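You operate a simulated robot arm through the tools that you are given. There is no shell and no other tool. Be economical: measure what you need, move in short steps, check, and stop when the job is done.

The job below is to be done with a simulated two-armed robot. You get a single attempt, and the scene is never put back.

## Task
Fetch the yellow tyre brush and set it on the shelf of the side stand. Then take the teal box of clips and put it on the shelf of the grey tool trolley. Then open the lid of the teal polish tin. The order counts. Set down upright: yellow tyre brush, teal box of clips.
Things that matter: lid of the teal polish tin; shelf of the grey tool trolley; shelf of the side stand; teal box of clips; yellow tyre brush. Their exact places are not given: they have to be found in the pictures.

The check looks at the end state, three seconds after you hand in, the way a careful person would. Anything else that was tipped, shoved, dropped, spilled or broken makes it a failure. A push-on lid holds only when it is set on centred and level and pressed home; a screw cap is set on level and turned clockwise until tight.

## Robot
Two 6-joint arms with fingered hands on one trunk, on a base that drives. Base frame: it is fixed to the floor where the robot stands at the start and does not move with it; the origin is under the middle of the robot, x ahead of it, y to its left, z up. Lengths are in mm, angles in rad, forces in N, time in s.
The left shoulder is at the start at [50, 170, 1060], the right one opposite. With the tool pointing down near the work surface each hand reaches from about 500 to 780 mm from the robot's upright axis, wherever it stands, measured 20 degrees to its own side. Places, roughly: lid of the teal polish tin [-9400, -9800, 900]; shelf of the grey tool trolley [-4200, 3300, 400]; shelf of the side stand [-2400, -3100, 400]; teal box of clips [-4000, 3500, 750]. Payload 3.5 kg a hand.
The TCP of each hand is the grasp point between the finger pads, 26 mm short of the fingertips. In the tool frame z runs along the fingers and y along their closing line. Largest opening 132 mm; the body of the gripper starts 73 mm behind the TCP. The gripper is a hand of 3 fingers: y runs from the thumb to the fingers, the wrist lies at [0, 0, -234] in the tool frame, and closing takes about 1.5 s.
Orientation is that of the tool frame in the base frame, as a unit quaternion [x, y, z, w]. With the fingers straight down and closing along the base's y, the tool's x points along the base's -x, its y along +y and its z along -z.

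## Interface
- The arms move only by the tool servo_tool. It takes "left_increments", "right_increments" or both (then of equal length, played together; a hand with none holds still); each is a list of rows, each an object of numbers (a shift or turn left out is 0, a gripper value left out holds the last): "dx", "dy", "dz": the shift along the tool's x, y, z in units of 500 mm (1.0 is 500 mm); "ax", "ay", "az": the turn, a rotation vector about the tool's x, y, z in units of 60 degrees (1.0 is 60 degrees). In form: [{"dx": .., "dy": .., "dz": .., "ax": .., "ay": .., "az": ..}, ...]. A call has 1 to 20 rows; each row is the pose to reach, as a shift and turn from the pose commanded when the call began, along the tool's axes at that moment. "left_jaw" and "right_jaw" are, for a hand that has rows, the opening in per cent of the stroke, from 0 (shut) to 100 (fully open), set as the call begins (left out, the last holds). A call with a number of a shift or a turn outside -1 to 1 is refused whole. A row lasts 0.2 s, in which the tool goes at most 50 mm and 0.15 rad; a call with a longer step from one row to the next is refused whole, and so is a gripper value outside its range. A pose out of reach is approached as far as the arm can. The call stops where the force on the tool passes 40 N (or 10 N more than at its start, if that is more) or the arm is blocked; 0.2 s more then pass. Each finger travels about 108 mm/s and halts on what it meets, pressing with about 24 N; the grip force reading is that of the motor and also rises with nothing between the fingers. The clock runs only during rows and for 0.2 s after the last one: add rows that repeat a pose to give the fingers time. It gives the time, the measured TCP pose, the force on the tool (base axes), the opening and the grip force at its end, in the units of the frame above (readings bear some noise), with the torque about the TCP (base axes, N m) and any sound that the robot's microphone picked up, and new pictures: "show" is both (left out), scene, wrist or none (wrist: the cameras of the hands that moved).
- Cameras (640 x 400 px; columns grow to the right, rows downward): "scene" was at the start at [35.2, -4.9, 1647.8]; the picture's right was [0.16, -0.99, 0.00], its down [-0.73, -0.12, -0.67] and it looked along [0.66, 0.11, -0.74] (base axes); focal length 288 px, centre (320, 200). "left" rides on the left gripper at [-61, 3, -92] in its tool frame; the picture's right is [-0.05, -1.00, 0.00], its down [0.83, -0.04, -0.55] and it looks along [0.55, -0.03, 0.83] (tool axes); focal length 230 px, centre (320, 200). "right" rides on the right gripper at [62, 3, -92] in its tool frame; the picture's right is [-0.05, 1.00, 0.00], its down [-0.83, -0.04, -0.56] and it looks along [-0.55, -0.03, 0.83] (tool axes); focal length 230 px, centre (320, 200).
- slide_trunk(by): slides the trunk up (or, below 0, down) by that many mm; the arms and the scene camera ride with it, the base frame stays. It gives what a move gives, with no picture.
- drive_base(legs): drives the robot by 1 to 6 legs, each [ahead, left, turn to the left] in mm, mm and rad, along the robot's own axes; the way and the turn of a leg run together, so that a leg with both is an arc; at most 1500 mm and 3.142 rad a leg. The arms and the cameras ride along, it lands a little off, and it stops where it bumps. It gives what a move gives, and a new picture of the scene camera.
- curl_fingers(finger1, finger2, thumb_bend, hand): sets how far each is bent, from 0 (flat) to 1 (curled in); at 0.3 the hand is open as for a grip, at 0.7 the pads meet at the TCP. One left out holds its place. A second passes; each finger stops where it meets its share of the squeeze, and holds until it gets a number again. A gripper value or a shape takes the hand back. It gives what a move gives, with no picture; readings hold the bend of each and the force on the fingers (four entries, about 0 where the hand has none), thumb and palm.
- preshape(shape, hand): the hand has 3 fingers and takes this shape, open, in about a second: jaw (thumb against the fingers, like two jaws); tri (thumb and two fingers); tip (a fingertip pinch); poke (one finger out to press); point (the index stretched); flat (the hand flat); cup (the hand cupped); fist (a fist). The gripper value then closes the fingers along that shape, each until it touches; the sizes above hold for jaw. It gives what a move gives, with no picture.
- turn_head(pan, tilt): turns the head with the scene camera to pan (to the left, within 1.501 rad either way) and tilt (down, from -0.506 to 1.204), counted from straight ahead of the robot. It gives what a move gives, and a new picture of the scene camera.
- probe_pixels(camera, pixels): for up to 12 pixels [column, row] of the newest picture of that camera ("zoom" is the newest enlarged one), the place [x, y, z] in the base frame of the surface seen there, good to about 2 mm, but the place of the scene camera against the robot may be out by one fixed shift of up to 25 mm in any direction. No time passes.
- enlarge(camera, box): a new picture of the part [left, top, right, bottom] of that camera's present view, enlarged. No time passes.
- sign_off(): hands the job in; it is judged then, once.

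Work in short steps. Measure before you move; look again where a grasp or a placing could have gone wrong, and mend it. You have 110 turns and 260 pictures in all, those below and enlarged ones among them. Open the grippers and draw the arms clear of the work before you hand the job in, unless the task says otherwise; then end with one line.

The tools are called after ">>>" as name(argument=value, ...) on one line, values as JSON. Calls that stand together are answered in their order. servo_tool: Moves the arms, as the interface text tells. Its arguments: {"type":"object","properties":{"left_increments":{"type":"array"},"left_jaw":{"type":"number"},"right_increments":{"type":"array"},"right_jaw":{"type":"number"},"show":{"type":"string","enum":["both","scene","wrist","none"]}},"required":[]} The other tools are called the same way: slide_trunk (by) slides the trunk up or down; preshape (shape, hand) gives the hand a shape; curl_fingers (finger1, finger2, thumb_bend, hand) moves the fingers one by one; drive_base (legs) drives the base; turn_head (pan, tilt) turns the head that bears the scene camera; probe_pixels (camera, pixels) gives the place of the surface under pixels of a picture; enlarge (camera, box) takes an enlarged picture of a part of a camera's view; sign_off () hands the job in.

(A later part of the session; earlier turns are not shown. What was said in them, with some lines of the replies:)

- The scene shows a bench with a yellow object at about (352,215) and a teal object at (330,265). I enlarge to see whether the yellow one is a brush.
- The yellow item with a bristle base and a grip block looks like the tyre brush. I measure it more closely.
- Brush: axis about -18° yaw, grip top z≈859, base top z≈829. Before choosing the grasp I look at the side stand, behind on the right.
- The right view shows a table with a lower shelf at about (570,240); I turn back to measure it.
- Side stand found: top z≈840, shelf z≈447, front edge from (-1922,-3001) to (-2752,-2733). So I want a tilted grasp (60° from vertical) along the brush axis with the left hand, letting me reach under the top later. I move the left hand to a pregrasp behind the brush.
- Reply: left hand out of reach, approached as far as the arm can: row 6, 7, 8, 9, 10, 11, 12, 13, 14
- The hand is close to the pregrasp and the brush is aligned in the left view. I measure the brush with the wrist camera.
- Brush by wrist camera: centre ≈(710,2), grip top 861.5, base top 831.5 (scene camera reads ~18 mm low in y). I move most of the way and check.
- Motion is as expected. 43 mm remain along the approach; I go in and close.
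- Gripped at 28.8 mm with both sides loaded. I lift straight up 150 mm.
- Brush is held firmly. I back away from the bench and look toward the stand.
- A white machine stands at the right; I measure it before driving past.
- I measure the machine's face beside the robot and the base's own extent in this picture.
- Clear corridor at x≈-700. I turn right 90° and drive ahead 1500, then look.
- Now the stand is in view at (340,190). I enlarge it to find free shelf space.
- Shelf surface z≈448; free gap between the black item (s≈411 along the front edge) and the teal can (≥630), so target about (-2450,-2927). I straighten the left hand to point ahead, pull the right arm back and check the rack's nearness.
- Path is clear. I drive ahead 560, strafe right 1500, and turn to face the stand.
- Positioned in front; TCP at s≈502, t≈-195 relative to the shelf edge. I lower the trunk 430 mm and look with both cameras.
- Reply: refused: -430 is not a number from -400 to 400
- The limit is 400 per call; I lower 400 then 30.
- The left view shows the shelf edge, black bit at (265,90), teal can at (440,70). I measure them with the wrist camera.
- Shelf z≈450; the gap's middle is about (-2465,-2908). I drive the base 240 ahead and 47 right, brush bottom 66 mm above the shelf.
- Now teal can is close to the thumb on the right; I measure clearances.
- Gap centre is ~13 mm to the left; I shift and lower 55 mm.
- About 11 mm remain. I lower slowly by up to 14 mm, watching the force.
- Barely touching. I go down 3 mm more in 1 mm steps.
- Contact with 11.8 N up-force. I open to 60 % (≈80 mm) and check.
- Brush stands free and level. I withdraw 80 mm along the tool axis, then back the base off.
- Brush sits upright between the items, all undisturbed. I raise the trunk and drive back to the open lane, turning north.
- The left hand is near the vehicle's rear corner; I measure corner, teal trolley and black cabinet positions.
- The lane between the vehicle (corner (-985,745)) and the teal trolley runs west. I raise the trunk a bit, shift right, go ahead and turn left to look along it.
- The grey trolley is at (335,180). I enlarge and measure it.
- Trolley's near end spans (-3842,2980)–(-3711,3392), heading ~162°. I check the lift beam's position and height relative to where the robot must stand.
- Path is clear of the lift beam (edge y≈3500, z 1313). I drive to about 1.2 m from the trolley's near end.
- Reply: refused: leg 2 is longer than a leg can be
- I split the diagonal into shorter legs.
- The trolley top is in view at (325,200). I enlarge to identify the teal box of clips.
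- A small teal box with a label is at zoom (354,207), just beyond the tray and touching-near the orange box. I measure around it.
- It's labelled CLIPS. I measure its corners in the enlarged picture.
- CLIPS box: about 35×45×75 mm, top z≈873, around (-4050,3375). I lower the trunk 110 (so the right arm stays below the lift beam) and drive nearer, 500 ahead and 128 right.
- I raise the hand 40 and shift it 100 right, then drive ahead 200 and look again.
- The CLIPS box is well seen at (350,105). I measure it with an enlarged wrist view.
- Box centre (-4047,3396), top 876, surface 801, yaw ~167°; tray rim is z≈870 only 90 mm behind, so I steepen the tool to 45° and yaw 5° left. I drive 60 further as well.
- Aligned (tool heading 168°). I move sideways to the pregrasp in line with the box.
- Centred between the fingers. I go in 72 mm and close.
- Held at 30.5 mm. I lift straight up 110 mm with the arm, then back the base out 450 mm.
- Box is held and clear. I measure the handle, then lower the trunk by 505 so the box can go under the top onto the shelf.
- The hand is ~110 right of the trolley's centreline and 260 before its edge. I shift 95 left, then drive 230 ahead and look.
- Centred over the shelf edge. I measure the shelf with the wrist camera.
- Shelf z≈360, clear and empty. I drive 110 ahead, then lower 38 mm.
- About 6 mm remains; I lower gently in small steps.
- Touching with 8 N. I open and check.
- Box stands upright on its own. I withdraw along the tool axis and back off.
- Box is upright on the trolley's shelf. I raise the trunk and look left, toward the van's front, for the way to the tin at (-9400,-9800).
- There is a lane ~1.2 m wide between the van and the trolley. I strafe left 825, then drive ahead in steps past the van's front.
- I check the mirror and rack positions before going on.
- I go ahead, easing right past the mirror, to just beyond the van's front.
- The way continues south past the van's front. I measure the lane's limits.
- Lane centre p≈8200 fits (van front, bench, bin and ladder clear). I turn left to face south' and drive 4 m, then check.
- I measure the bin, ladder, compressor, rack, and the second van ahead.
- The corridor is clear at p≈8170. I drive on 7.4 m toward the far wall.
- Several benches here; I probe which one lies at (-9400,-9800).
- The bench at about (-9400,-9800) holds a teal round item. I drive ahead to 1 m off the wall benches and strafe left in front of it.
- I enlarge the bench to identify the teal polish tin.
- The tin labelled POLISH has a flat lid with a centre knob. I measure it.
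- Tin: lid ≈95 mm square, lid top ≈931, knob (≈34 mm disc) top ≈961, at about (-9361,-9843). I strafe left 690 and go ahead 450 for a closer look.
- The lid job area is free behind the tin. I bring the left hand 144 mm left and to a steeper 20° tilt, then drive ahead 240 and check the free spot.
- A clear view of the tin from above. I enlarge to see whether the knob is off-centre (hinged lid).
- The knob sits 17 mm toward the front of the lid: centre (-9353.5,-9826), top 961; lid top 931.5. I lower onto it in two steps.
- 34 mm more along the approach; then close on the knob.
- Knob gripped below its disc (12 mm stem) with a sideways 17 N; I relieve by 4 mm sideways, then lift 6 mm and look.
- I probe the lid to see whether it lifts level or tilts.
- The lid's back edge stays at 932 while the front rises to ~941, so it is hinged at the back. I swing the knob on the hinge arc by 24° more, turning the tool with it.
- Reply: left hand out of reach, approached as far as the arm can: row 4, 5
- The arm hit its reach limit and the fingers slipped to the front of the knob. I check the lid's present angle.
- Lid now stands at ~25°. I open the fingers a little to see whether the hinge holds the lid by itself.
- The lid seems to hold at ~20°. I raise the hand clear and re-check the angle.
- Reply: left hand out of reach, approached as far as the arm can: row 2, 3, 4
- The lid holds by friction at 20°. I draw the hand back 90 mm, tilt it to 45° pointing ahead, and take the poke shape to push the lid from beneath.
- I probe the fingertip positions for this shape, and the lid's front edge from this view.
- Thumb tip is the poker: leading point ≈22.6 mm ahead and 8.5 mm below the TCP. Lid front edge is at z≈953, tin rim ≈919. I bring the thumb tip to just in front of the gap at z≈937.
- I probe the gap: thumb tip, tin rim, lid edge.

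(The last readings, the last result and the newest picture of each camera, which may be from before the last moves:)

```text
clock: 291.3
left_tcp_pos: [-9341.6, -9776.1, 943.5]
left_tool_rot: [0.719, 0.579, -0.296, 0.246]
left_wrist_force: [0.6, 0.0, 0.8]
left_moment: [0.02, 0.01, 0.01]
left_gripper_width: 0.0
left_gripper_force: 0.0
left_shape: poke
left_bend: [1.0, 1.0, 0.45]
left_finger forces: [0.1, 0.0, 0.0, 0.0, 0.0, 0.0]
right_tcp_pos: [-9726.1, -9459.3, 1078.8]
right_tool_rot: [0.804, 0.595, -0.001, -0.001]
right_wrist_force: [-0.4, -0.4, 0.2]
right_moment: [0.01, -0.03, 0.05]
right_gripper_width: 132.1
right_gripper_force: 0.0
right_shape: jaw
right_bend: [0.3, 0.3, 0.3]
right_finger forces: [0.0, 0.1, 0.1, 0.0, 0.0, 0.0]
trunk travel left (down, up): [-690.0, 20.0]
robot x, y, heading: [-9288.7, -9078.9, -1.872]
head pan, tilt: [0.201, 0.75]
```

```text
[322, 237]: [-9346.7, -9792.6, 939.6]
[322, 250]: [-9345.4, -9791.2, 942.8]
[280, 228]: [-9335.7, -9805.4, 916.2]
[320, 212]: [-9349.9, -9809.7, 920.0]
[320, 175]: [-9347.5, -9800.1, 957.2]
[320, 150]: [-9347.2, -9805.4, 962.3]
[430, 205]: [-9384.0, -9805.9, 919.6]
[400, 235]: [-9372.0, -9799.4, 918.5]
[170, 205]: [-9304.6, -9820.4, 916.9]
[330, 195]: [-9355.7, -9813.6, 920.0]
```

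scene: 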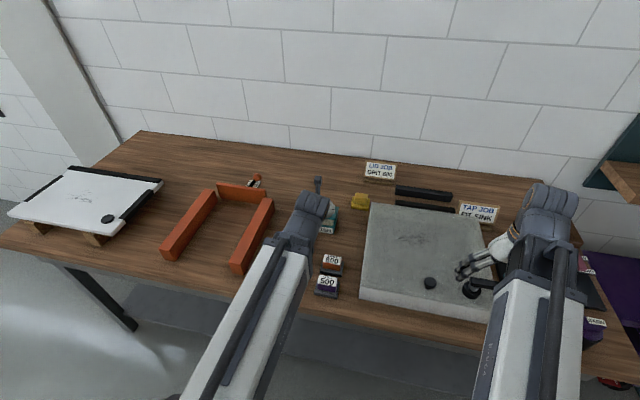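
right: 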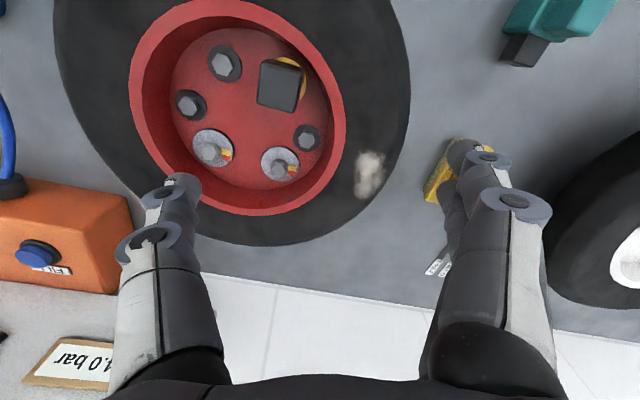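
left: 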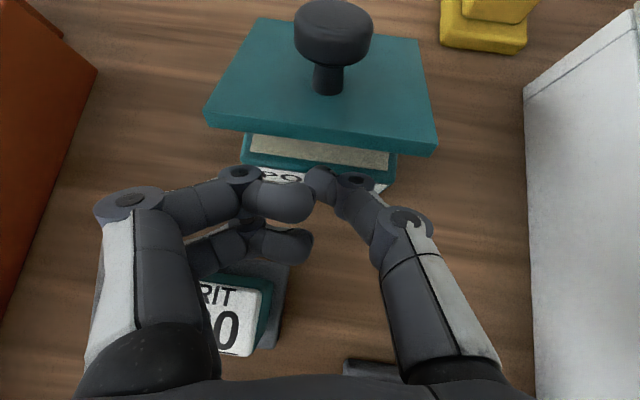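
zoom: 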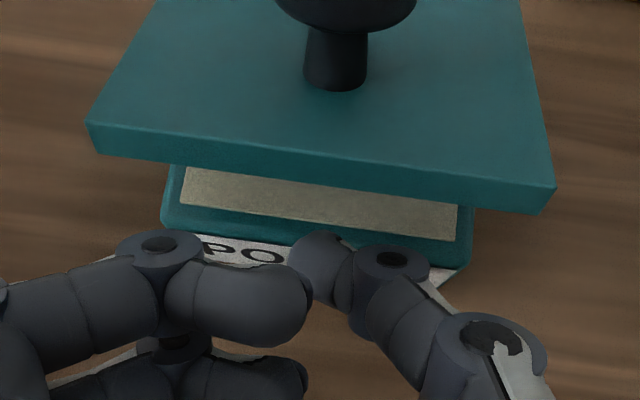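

Thumb tip (z≈940) fits between rim (920) and lid edge (~953). I insert 17 mm and push up along the hinge arc to about 45°.

>>> servo_tool(left_increments=[{"dx": -0.014, "dz": 0.0099}, {"dx": -0.0282, "dz": 0.0198}, {"dx": -0.052, "dz": 0.011}, {"dx": -0.0756, "dz": 0.0024}, {"dx": -0.096, "dz": 0}, {"dx": -0.116, "dz": -0.0024}, {"dx": -0.116, "dz": -0.0024}], show="wrist")

```text
clock: 292.9
left_tcp_pos: [-9353.0, -9815.9, 988.0]
left_tool_rot: [0.719, 0.579, -0.296, 0.246]
left_wrist_force: [-0.6, 0.3, 0.0]
left_moment: [0.01, 0.01, -0.04]
left_gripper_width: 0.0
left_gripper_force: 0.0
left_shape: poke
left_bend: [1.0, 1.0, 0.45]
left_finger forces: [0.0, 0.0, 0.1, 0.0, 0.4, 0.0]
right_tcp_pos: [-9725.4, -9457.8, 1077.7]
right_tool_rot: [0.804, 0.595, 0.0, 0.0]
right_wrist_force: [0.4, 0.2, 0.2]
right_moment: [0.03, 0.01, 0.01]
right_gripper_width: 131.5
right_gripper_force: 0.0
right_shape: jaw
right_bend: [0.3, 0.3, 0.3]
right_finger forces: [0.1, 0.0, 0.1, 0.0, 0.1, 0.0]
trunk travel left (down, up): [-690.0, 20.0]
robot x, y, heading: [-9286.9, -9082.5, -1.872]
head pan, tilt: [0.201, 0.75]
```

left: 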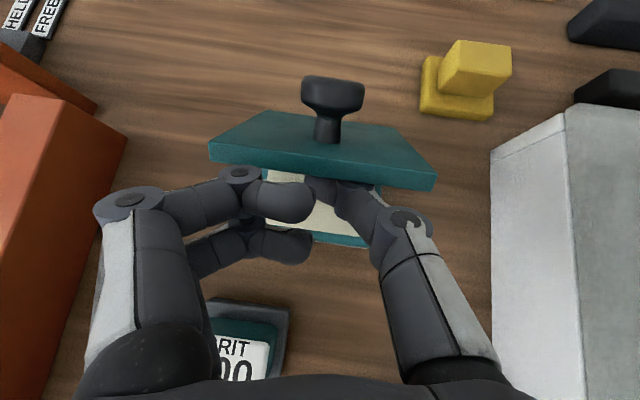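

The lid is swinging up without undue force. I continue the arc to about 100°.

>>> servo_tool(left_increments=[{"dx": -0.02, "dz": 0.0025}, {"dx": -0.0402, "dz": 0.005}, {"dx": -0.059, "dz": 0.013}, {"dx": -0.0776, "dz": 0.0214}, {"dx": -0.094, "dz": 0.033}, {"dx": -0.1102, "dz": 0.0454}, {"dx": -0.1278, "dz": 0.066}, {"dx": -0.1278, "dz": 0.066}], show="both")

```text
clock: 294.7
left_tcp_pos: [-9365.7, -9882.5, 1009.8]
left_tool_rot: [0.719, 0.58, -0.295, 0.245]
left_wrist_force: [0.1, -0.4, 0.3]
left_moment: [-0.01, 0.02, 0.01]
left_gripper_width: 0.0
left_gripper_force: 0.1
left_shape: poke
left_bend: [1.0, 1.0, 0.45]
left_finger forces: [0.1, 0.0, 0.0, 0.0, 0.0, 0.1]
right_tcp_pos: [-9726.0, -9459.4, 1079.7]
right_tool_rot: [0.804, 0.595, 0.0, -0.001]
right_wrist_force: [0.3, -0.5, 0.4]
right_moment: [-0.02, -0.01, -0.02]
right_gripper_width: 132.1
right_gripper_force: 0.0
right_shape: jaw
right_bend: [0.3, 0.3, 0.3]
right_finger forces: [0.0, 0.0, 0.1, 0.0, 0.0, 0.0]
trunk travel left (down, up): [-690.0, 20.0]
robot x, y, heading: [-9286.8, -9081.3, -1.866]
head pan, tilt: [0.201, 0.75]
```

scene: 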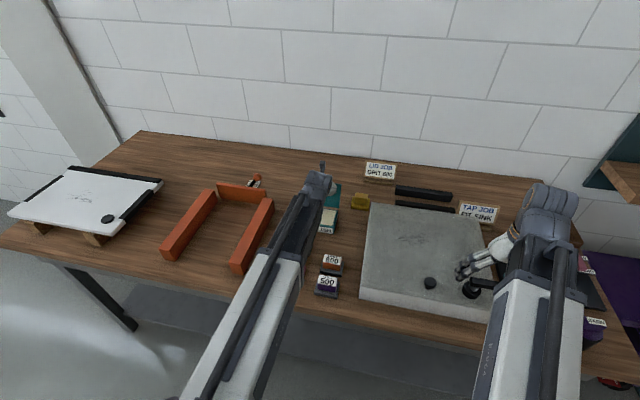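
left: 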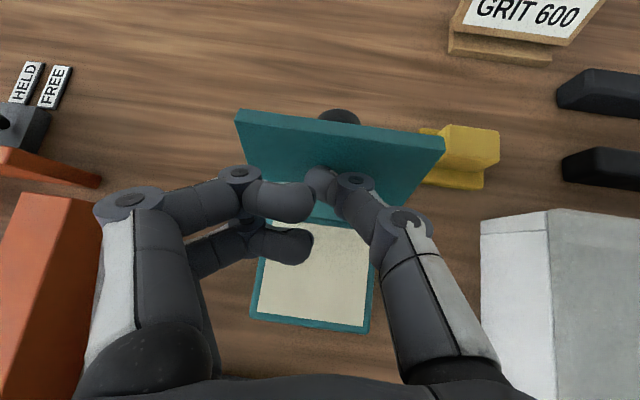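

The lid is about upright, tin open. I push another ~18 mm back gently to pass vertical securely.

>>> servo_tool(left_increments=[{"dx": -0.006, "dz": 0.009}, {"dx": -0.012, "dz": 0.018}, {"dx": -0.018, "dz": 0.027}, {"dx": -0.022, "dz": 0.033}], show="wrist")

```text
clock: 295.7
left_tcp_pos: [-9369.7, -9901.5, 1005.8]
left_tool_rot: [0.719, 0.579, -0.296, 0.245]
left_wrist_force: [0.1, 0.5, -0.2]
left_moment: [0.02, -0.01, -0.02]
left_gripper_width: 0.1
left_gripper_force: 0.0
left_shape: poke
left_bend: [1.0, 1.0, 0.45]
left_finger forces: [0.0, 0.0, 0.0, 0.0, 0.0, 0.0]
right_tcp_pos: [-9725.4, -9458.7, 1077.4]
right_tool_rot: [0.803, 0.596, 0.002, 0.0]
right_wrist_force: [-1.3, -0.8, -0.2]
right_moment: [-0.01, 0.01, 0.0]
right_gripper_width: 131.9
right_gripper_force: 0.1
right_shape: jaw
right_bend: [0.3, 0.3, 0.3]
right_finger forces: [0.1, 0.1, 0.1, 0.0, 0.0, 0.0]
trunk travel left (down, up): [-690.0, 20.0]
robot x, y, heading: [-9285.0, -9081.6, -1.871]
head pan, tilt: [0.201, 0.75]
```

left: 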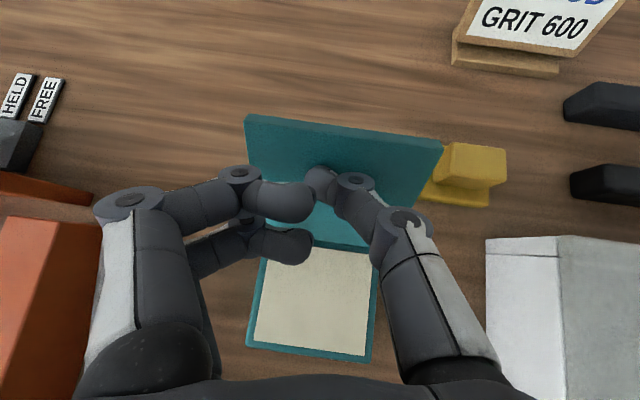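

The lid is well past vertical. I withdraw the hand back and up, and reopen it to the jaw shape.

>>> servo_tool(left_increments=[{"dx": 0.023, "dz": -0.06}, {"dx": 0.046, "dz": -0.12}, {"dx": 0.07, "dz": -0.184}, {"dx": 0.07, "dz": -0.184}], show="wrist")

>>> enlarge(camera="left", box=[220, 0, 460, 200])

```text
clock: 296.7
left_tcp_pos: [-9352.0, -9814.0, 1047.3]
left_tool_rot: [0.719, 0.58, -0.295, 0.245]
left_wrist_force: [0.2, 0.5, -0.1]
left_moment: [0.03, -0.04, -0.06]
left_gripper_width: 0.2
left_gripper_force: 0.0
left_shape: poke
left_bend: [1.0, 1.0, 0.45]
left_finger forces: [0.1, 0.0, 0.1, 0.0, 0.0, 0.1]
right_tcp_pos: [-9725.5, -9458.8, 1078.5]
right_tool_rot: [0.804, 0.595, 0.0, 0.0]
right_wrist_force: [0.0, -0.7, 0.4]
right_moment: [0.02, 0.01, -0.01]
right_gripper_width: 131.7
right_gripper_force: 0.0
right_shape: jaw
right_bend: [0.3, 0.3, 0.3]
right_finger forces: [0.0, 0.1, 0.0, 0.1, 0.1, 0.1]
trunk travel left (down, up): [-690.0, 20.0]
robot x, y, heading: [-9286.6, -9078.4, -1.863]
head pan, tilt: [0.201, 0.75]
```

left: 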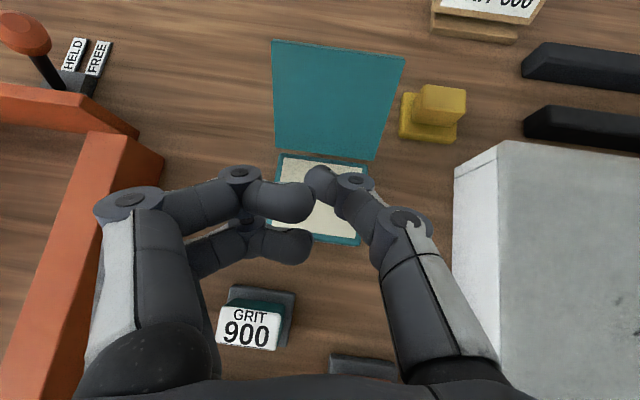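

```text
2.00 times, centred on (340, 100) of left
```

zoom: 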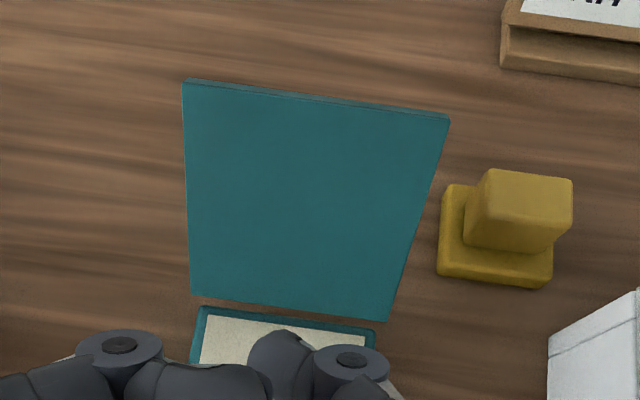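

>>> probe_pixels(camera="zoom", pixels=[[200, 95], [435, 125], [210, 285], [380, 305], [320, 200], [490, 270]])

>>> drive_base(legs=[[-350, 0, 0]])

>>> preshape(hand="left", shape="jaw")

>>> enlarge(camera="scene", box=[240, 100, 420, 260])

```text
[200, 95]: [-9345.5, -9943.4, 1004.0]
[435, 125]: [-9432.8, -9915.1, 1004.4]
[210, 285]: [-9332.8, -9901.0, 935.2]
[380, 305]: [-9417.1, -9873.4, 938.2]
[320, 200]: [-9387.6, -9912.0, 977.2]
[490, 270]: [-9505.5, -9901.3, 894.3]
```

```text
clock: 299.0
left_tcp_pos: [-9250.5, -9481.1, 1048.5]
left_tool_rot: [0.719, 0.579, -0.296, 0.246]
left_wrist_force: [0.0, -0.2, 0.8]
left_moment: [0.0, 0.03, 0.0]
left_gripper_width: 0.0
left_gripper_force: 0.0
left_shape: poke
left_bend: [1.0, 1.0, 0.45]
left_finger forces: [0.0, 0.0, 0.0, 0.0, 0.1, 0.1]
right_tcp_pos: [-9624.7, -9125.6, 1078.7]
right_tool_rot: [0.805, 0.594, 0.0, 0.0]
right_wrist_force: [-0.2, -0.1, -0.3]
right_moment: [0.0, 0.01, 0.02]
right_gripper_width: 131.9
right_gripper_force: 0.1
right_shape: jaw
right_bend: [0.3, 0.3, 0.3]
right_finger forces: [0.0, 0.0, 0.0, 0.0, 0.0, 0.0]
trunk travel left (down, up): [-690.0, 20.0]
robot x, y, heading: [-9179.1, -8748.4, -1.862]
head pan, tilt: [0.201, 0.75]
```

scene: 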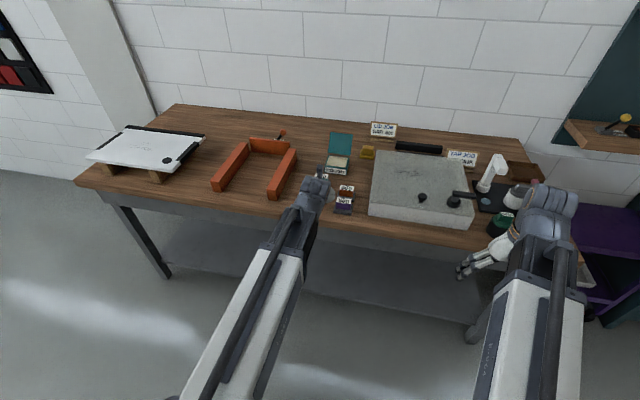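

```text
clock: 299.9
left_tcp_pos: [-9251.4, -9482.1, 1045.2]
left_tool_rot: [0.719, 0.579, -0.295, 0.246]
left_wrist_force: [-0.2, 0.2, -0.6]
left_moment: [-0.02, 0.01, 0.01]
left_gripper_width: 131.8
left_gripper_force: 0.1
left_shape: jaw
left_bend: [0.3, 0.3, 0.3]
left_finger forces: [0.0, 0.1, 0.0, 0.0, 0.1, 0.0]
right_tcp_pos: [-9625.6, -9126.5, 1078.3]
right_tool_rot: [0.805, 0.594, 0.0, 0.0]
right_wrist_force: [1.0, 0.7, -0.3]
right_moment: [0.01, 0.01, -0.01]
right_gripper_width: 131.8
right_gripper_force: 0.1
right_shape: jaw
right_bend: [0.3, 0.3, 0.3]
right_finger forces: [0.1, 0.1, 0.0, 0.1, 0.0, 0.0]
trunk travel left (down, up): [-690.0, 20.0]
robot x, y, heading: [-9183.2, -8749.4, -1.863]
head pan, tilt: [0.201, 0.75]
```

```text
2.50 times, centred on (330, 180) of scene
```

zoom: 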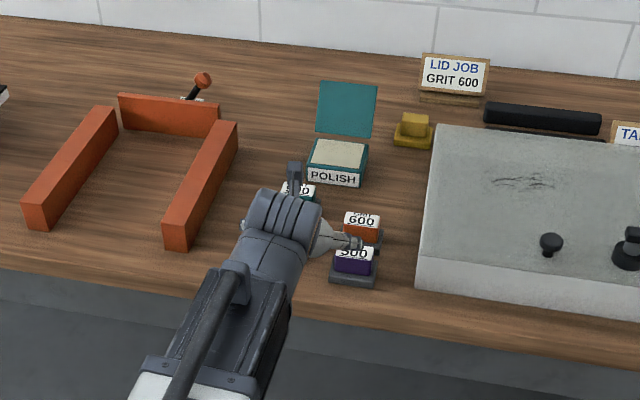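

The lid stands open at roughly 120°, past vertical, and nothing around it was disturbed. The brush and box are on their shelves, the hands are open and the arms are clear, so I hand in.

>>> sign_off()

```text
The job is handed in.
```

I did all three jobs in the order you gave and handed in. The yellow tyre brush is upright on the side stand's shelf, and the teal box of clips is upright on the grey trolley's shelf. The teal polish tin's hinged lid stands open, past vertical.
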